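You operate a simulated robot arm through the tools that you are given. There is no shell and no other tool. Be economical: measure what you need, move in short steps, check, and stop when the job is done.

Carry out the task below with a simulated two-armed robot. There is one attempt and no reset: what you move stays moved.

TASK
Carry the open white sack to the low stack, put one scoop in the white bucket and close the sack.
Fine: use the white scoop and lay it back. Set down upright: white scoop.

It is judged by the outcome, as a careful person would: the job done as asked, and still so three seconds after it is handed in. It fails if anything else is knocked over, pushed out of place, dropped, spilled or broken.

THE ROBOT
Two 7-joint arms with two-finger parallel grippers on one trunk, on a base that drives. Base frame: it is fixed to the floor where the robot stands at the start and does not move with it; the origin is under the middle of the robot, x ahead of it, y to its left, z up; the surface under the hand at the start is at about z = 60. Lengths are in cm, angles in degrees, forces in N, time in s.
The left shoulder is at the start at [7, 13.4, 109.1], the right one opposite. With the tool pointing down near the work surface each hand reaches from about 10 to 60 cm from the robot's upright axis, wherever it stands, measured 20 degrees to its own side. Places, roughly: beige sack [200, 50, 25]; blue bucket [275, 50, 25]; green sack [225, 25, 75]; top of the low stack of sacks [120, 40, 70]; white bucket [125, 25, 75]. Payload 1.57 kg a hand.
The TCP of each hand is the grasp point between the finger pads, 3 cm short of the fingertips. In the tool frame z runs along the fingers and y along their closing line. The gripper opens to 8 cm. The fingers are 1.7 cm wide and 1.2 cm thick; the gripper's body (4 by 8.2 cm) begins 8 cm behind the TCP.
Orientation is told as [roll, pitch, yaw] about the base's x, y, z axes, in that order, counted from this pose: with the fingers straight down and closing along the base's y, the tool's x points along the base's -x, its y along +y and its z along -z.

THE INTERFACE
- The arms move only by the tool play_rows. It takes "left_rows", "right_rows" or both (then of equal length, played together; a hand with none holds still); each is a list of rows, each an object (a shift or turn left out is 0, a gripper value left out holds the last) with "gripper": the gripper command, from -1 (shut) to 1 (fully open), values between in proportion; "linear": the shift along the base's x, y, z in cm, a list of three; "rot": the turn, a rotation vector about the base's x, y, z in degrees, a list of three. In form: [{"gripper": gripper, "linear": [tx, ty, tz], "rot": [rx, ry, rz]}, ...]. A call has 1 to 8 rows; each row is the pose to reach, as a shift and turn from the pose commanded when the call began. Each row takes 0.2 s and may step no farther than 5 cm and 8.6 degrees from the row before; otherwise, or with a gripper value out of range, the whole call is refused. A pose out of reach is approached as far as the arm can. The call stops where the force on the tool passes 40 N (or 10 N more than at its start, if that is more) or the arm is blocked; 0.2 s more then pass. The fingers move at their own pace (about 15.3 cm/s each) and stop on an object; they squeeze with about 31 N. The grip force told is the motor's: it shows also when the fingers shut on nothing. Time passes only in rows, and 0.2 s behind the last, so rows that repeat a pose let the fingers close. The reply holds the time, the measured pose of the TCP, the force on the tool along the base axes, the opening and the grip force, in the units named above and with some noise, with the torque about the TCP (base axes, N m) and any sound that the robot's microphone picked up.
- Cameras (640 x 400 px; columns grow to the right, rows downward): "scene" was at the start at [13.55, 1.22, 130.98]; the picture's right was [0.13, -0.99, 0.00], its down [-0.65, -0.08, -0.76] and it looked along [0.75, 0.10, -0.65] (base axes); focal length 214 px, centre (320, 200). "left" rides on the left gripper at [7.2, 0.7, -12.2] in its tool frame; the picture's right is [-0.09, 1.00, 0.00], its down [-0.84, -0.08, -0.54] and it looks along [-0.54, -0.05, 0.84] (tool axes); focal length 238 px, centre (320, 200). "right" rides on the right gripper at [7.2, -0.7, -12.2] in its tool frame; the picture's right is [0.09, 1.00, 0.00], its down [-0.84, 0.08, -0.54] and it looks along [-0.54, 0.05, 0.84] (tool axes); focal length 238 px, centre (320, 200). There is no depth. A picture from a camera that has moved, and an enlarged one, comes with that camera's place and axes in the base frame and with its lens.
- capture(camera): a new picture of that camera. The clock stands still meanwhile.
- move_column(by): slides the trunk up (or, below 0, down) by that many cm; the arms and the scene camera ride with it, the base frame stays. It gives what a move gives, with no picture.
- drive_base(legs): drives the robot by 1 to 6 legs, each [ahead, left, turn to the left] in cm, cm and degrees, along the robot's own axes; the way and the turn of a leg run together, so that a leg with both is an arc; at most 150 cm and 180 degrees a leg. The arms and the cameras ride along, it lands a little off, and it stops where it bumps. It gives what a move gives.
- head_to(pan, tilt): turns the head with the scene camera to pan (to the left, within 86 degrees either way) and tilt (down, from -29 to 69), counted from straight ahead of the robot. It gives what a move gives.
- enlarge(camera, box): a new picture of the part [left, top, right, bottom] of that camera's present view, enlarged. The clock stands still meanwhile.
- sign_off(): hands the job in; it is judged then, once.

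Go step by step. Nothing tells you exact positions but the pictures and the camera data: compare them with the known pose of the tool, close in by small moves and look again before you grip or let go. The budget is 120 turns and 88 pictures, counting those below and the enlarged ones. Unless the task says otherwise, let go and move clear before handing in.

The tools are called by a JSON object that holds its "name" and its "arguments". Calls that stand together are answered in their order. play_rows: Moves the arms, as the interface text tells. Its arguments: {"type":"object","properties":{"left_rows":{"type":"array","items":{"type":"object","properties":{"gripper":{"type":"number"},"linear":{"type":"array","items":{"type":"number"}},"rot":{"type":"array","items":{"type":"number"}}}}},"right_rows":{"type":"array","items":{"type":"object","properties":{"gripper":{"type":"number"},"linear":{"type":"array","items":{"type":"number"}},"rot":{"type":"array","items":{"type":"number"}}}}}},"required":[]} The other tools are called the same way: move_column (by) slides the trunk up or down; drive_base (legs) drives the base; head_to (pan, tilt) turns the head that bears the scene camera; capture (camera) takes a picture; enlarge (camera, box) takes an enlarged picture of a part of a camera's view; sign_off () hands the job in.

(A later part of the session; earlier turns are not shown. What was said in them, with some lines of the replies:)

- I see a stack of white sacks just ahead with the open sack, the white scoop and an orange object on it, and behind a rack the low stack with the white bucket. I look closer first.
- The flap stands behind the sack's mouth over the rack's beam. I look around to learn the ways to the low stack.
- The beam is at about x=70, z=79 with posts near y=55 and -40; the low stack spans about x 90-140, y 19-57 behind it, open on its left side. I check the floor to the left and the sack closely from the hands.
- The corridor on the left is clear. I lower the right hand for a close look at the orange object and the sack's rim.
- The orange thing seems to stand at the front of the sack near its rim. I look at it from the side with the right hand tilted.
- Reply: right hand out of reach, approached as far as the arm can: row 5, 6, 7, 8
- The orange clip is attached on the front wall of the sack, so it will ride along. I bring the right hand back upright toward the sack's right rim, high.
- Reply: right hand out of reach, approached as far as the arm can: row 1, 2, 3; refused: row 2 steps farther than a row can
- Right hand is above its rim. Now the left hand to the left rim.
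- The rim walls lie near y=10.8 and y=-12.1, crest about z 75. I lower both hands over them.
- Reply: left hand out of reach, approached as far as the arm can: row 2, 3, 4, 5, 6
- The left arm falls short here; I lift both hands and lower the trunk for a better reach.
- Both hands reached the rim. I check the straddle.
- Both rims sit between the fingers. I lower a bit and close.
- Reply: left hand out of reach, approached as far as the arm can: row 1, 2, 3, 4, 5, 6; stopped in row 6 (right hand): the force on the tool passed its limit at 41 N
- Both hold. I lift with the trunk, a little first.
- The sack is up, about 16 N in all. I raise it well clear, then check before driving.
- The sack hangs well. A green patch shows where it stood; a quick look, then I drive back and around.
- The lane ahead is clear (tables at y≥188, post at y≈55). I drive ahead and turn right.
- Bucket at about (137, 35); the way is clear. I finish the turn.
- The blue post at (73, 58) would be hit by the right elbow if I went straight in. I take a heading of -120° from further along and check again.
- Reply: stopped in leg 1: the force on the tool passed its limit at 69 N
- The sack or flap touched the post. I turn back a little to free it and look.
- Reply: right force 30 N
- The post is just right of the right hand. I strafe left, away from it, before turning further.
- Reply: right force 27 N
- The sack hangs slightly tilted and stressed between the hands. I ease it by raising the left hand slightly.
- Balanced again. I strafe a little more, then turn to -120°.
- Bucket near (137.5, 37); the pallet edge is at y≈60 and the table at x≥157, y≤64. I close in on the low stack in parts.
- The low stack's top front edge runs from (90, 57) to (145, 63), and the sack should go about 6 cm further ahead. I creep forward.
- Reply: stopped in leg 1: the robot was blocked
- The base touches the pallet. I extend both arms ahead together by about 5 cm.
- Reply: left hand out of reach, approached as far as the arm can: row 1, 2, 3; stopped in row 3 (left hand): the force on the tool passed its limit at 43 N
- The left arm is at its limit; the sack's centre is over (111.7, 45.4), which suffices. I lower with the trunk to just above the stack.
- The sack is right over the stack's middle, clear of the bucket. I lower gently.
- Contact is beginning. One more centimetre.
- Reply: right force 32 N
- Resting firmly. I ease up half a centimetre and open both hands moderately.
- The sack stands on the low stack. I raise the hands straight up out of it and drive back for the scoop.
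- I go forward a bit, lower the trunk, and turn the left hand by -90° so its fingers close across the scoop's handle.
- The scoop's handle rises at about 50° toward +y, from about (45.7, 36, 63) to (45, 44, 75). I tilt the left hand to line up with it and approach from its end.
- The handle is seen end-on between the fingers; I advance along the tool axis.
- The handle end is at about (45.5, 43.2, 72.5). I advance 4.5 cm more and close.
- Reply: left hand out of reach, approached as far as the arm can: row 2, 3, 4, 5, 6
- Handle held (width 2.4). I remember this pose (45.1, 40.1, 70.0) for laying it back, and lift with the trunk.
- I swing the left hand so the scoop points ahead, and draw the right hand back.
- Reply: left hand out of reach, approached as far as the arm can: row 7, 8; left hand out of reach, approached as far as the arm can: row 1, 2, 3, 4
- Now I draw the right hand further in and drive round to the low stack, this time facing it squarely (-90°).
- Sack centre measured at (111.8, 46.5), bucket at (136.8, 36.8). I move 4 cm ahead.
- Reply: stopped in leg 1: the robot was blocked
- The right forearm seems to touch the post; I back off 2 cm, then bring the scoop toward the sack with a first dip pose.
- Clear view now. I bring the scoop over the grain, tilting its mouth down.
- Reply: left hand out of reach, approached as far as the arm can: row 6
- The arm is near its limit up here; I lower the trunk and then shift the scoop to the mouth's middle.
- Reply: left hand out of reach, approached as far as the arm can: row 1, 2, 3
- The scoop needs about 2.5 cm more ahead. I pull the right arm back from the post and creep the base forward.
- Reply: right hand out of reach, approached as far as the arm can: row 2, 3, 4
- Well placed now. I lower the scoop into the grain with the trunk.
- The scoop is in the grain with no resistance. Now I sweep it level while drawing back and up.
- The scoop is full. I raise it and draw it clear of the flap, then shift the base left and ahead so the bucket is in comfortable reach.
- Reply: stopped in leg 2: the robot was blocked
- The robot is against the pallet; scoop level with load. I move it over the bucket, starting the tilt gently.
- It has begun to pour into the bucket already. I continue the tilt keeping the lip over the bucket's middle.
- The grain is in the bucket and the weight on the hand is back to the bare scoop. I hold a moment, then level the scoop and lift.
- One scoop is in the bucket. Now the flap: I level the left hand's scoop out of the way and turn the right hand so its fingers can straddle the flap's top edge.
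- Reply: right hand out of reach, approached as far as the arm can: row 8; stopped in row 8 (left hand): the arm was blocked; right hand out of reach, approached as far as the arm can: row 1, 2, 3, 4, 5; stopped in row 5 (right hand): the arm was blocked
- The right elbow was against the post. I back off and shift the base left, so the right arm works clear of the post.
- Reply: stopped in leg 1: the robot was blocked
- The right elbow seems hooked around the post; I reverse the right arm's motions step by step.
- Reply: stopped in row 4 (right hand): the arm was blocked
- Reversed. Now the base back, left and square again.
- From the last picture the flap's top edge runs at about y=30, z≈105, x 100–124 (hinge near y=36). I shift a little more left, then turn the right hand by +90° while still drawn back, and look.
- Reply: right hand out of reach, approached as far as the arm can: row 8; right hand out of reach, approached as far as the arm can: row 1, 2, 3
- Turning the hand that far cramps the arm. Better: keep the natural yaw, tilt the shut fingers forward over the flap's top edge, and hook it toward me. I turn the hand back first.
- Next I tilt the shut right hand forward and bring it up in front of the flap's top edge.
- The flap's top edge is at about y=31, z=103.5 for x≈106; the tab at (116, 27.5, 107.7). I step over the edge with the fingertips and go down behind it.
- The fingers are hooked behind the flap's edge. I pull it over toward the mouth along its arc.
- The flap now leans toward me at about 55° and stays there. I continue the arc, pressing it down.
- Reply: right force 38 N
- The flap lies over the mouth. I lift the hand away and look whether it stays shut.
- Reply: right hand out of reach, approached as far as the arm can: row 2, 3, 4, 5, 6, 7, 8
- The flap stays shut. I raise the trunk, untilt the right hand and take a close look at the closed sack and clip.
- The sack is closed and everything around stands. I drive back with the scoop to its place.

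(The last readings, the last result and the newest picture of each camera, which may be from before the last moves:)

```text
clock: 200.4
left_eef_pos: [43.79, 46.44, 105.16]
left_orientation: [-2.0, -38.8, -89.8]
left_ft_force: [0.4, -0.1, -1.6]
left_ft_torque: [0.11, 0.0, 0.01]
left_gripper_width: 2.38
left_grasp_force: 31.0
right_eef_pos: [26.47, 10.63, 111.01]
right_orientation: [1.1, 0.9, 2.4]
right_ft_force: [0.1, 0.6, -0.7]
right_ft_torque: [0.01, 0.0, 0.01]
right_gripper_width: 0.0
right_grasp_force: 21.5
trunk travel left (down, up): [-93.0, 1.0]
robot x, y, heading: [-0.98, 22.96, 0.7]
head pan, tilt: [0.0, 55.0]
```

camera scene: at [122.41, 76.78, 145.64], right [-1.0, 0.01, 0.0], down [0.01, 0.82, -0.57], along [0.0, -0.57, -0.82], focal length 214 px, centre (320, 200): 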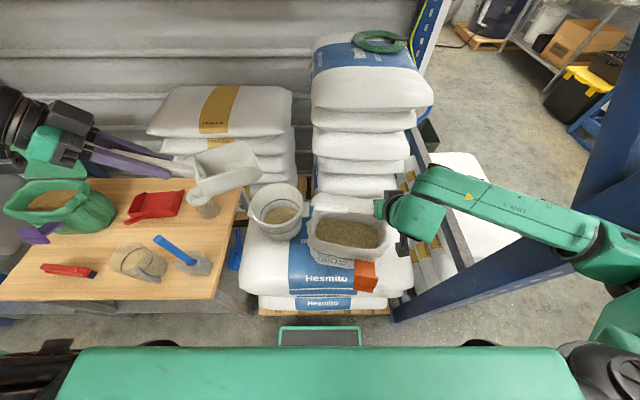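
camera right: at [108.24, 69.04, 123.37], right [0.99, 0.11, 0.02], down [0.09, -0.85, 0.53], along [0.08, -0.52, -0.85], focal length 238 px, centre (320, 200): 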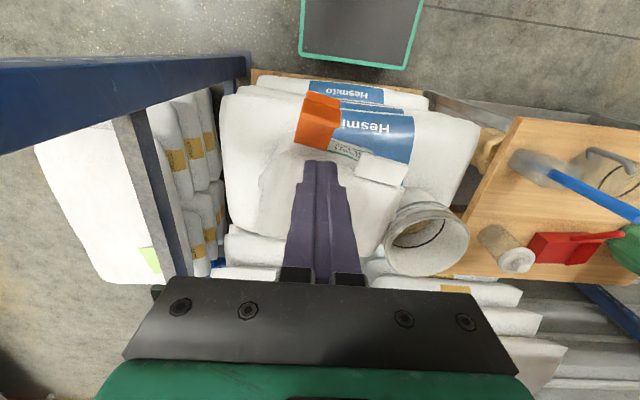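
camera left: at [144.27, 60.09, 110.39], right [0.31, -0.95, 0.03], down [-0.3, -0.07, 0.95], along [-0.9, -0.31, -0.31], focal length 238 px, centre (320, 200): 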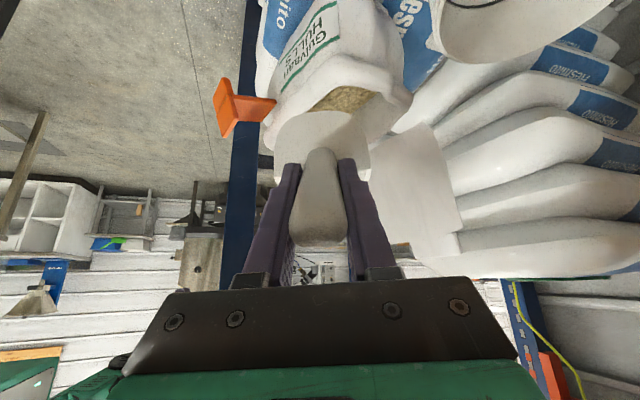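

{"name": "play_rows", "arguments": {"left_rows": [{"linear": [0.4, -2, -0.5]}, {"linear": [0.8, -4, -1]}, {"linear": [1.3, -6.3, -2]}]}}

{"name": "move_column", "arguments": {"by": -29}}

{"name": "capture", "arguments": {"camera": "scene"}}

```text
clock: 201.2
left_eef_pos: [45.06, 40.14, 103.35]
left_orientation: [-2.0, -38.8, -89.7]
left_ft_force: [-0.9, 0.6, -1.3]
left_ft_torque: [0.12, 0.02, 0.01]
left_gripper_width: 2.37
left_grasp_force: 30.9
right_eef_pos: [26.39, 10.52, 111.05]
right_orientation: [1.1, 1.0, 2.2]
right_ft_force: [0.0, 0.5, -0.1]
right_ft_torque: [0.0, -0.03, 0.01]
right_gripper_width: 0.02
right_grasp_force: 21.5
trunk travel left (down, up): [-93.0, 1.0]
robot x, y, heading: [-0.54, 23.29, 0.6]
head pan, tilt: [0.0, 55.0]
```

```text
clock: 204.2
left_eef_pos: [44.96, 40.16, 74.48]
left_orientation: [-2.0, -38.9, -89.7]
left_ft_force: [-0.7, 0.2, -0.6]
left_ft_torque: [0.11, -0.01, 0.01]
left_gripper_width: 2.37
left_grasp_force: 31.2
right_eef_pos: [26.33, 10.47, 81.98]
right_orientation: [1.0, 1.0, 2.3]
right_ft_force: [-0.7, 0.1, 0.4]
right_ft_torque: [-0.01, 0.01, -0.02]
right_gripper_width: 0.0
right_grasp_force: 21.6
trunk travel left (down, up): [-64.0, 30.0]
robot x, y, heading: [-0.49, 22.94, 0.5]
head pan, tilt: [0.0, 55.0]
```

```text
9 pictures are left
camera scene: at [11.92, 23.36, 126.64], right [0.01, -1.0, 0.0], down [-0.82, -0.01, -0.57], along [0.57, 0.01, -0.82], focal length 214 px, centre (320, 200)
```

scene: 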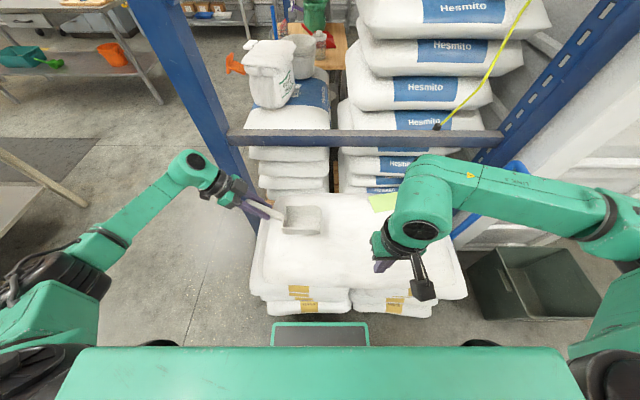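

The scoop is just above its old place. I lower it the last bit.

{"name": "move_column", "arguments": {"by": -4.2}}

```text
clock: 205.0
left_eef_pos: [45.03, 40.07, 70.25]
left_orientation: [-1.8, -38.9, -89.8]
left_ft_force: [-0.9, 0.1, -1.2]
left_ft_torque: [0.14, 0.0, -0.02]
left_gripper_width: 2.37
left_grasp_force: 31.5
right_eef_pos: [26.45, 10.58, 77.89]
right_orientation: [1.0, 1.0, 2.3]
right_ft_force: [0.5, 0.6, 1.2]
right_ft_torque: [-0.02, 0.01, -0.02]
right_gripper_width: 0.0
right_grasp_force: 21.2
trunk travel left (down, up): [-59.8, 34.2]
robot x, y, heading: [-0.42, 22.87, 0.7]
head pan, tilt: [0.0, 55.0]
```

{"name": "move_column", "arguments": {"by": -0.5}}

{"name": "enlarge", "arguments": {"camera": "scene", "box": [200, 160, 360, 260]}}

```text
clock: 205.5
left_eef_pos: [45.02, 40.09, 69.91]
left_orientation: [-1.8, -39.0, -89.9]
left_ft_force: [0.1, 1.3, 8.9]
left_ft_torque: [-0.32, -0.2, -0.02]
left_gripper_width: 2.37
left_grasp_force: 31.0
right_eef_pos: [26.39, 10.57, 77.34]
right_orientation: [1.0, 0.9, 2.3]
right_ft_force: [-0.3, -0.7, 0.3]
right_ft_torque: [0.05, 0.01, 0.01]
right_gripper_width: 0.0
right_grasp_force: 20.9
trunk travel left (down, up): [-59.3, 34.7]
robot x, y, heading: [-0.46, 23.24, 0.8]
head pan, tilt: [0.0, 55.0]
```

```text
4.00 times, centred on (280, 210) of scene
camera zoom: at [11.79, 23.33, 121.96], right [0.01, -1.0, 0.0], down [-0.82, -0.01, -0.57], along [0.57, 0.01, -0.82], focal length 858 px, centre (480, 160)
```

zoom: 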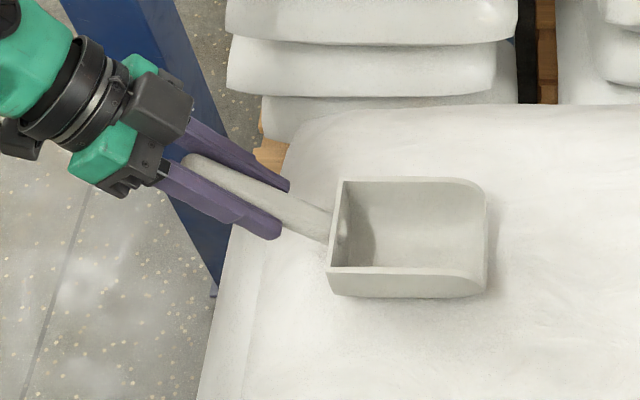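

Contact is made and the scoop lies level and upright. I open the left hand and withdraw along the handle.

{"name": "play_rows", "arguments": {"left_rows": [{"gripper": -0.2}, {"gripper": 0.6}, {"gripper": 0.6}, {"linear": [0, 1.9, 2.3]}, {"linear": [0, 4.3, 5.4]}, {"linear": [0, 6.8, 8.5]}, {"linear": [0, 9.2, 11.6]}, {"linear": [0, 11, 14.5]}]}}

{"name": "move_column", "arguments": {"by": 25}}

{"name": "capture", "arguments": {"camera": "scene"}}

{"name": "enlarge", "arguments": {"camera": "scene", "box": [220, 60, 400, 250]}}

```text
clock: 207.3
left_eef_pos: [45.01, 51.21, 84.34]
left_orientation: [-1.9, -38.9, -89.8]
left_ft_force: [-0.5, -0.1, 0.1]
left_ft_torque: [0.0, -0.03, -0.03]
left_gripper_width: 6.4
left_grasp_force: 0.0
right_eef_pos: [26.49, 10.42, 77.34]
right_orientation: [0.9, 1.0, 2.3]
right_ft_force: [0.5, -0.9, 0.5]
right_ft_torque: [0.02, 0.01, -0.02]
right_gripper_width: 0.01
right_grasp_force: 21.3
trunk travel left (down, up): [-59.3, 34.7]
robot x, y, heading: [-0.77, 23.11, 0.6]
head pan, tilt: [0.0, 55.0]
```

```text
clock: 209.9
left_eef_pos: [45.0, 51.24, 109.26]
left_orientation: [-2.0, -38.8, -89.8]
left_ft_force: [-0.3, 0.7, -0.4]
left_ft_torque: [-0.01, 0.0, 0.05]
left_gripper_width: 6.4
left_grasp_force: 0.2
right_eef_pos: [26.47, 10.49, 102.35]
right_orientation: [1.1, 1.0, 2.2]
right_ft_force: [0.8, 0.3, 0.2]
right_ft_torque: [0.0, -0.02, 0.0]
right_gripper_width: 0.01
right_grasp_force: 21.4
trunk travel left (down, up): [-84.3, 9.7]
robot x, y, heading: [-0.23, 22.68, 0.5]
head pan, tilt: [0.0, 55.0]
```

```text
7 pictures are left
camera scene: at [11.92, 23.36, 146.93], right [0.01, -1.0, 0.0], down [-0.82, -0.01, -0.57], along [0.57, 0.01, -0.82], focal length 214 px, centre (320, 200)
```

scene: 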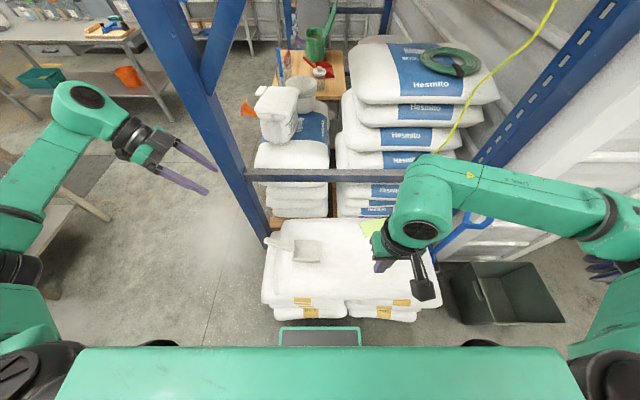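

```text
2.11 times, centred on (310, 155) of scene
camera zoom: at [11.92, 23.36, 146.93], right [0.01, -1.0, 0.0], down [-0.82, -0.01, -0.57], along [0.57, 0.01, -0.82], focal length 452 px, centre (341, 295)
```

zoom: 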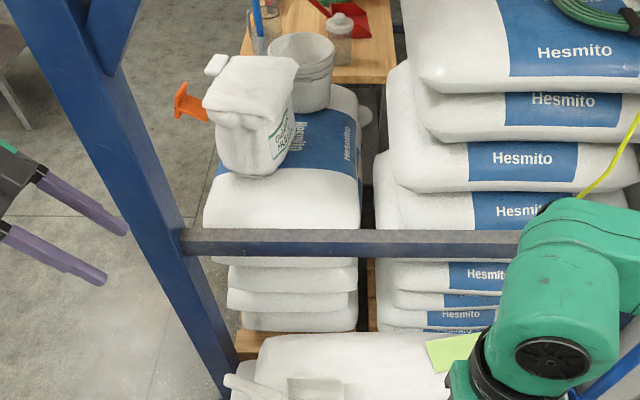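

The sack stands shut on the low stack, the bucket holds one scoop, and the scoop lies upright in its old place. Both hands are clear, so I hand it in.

{"name": "sign_off", "arguments": {}}

```text
The job is handed in.
```

The open white sack now stands on the low stack with its flap shut. One scoop is in the white bucket, and the white scoop is back in its place, upright.

- **Knock on the way:** the sack or its flap bumped the blue rack post. It tilted slightly in my grip, but I saw no spill.
- **Contact with fixed things:** the right arm also pressed against the post, and the base touched the pallet. Nothing in the last pictures looked moved.
- **Orange clip:** I left it where it was, on the front of the sack. The flap stays down without it.
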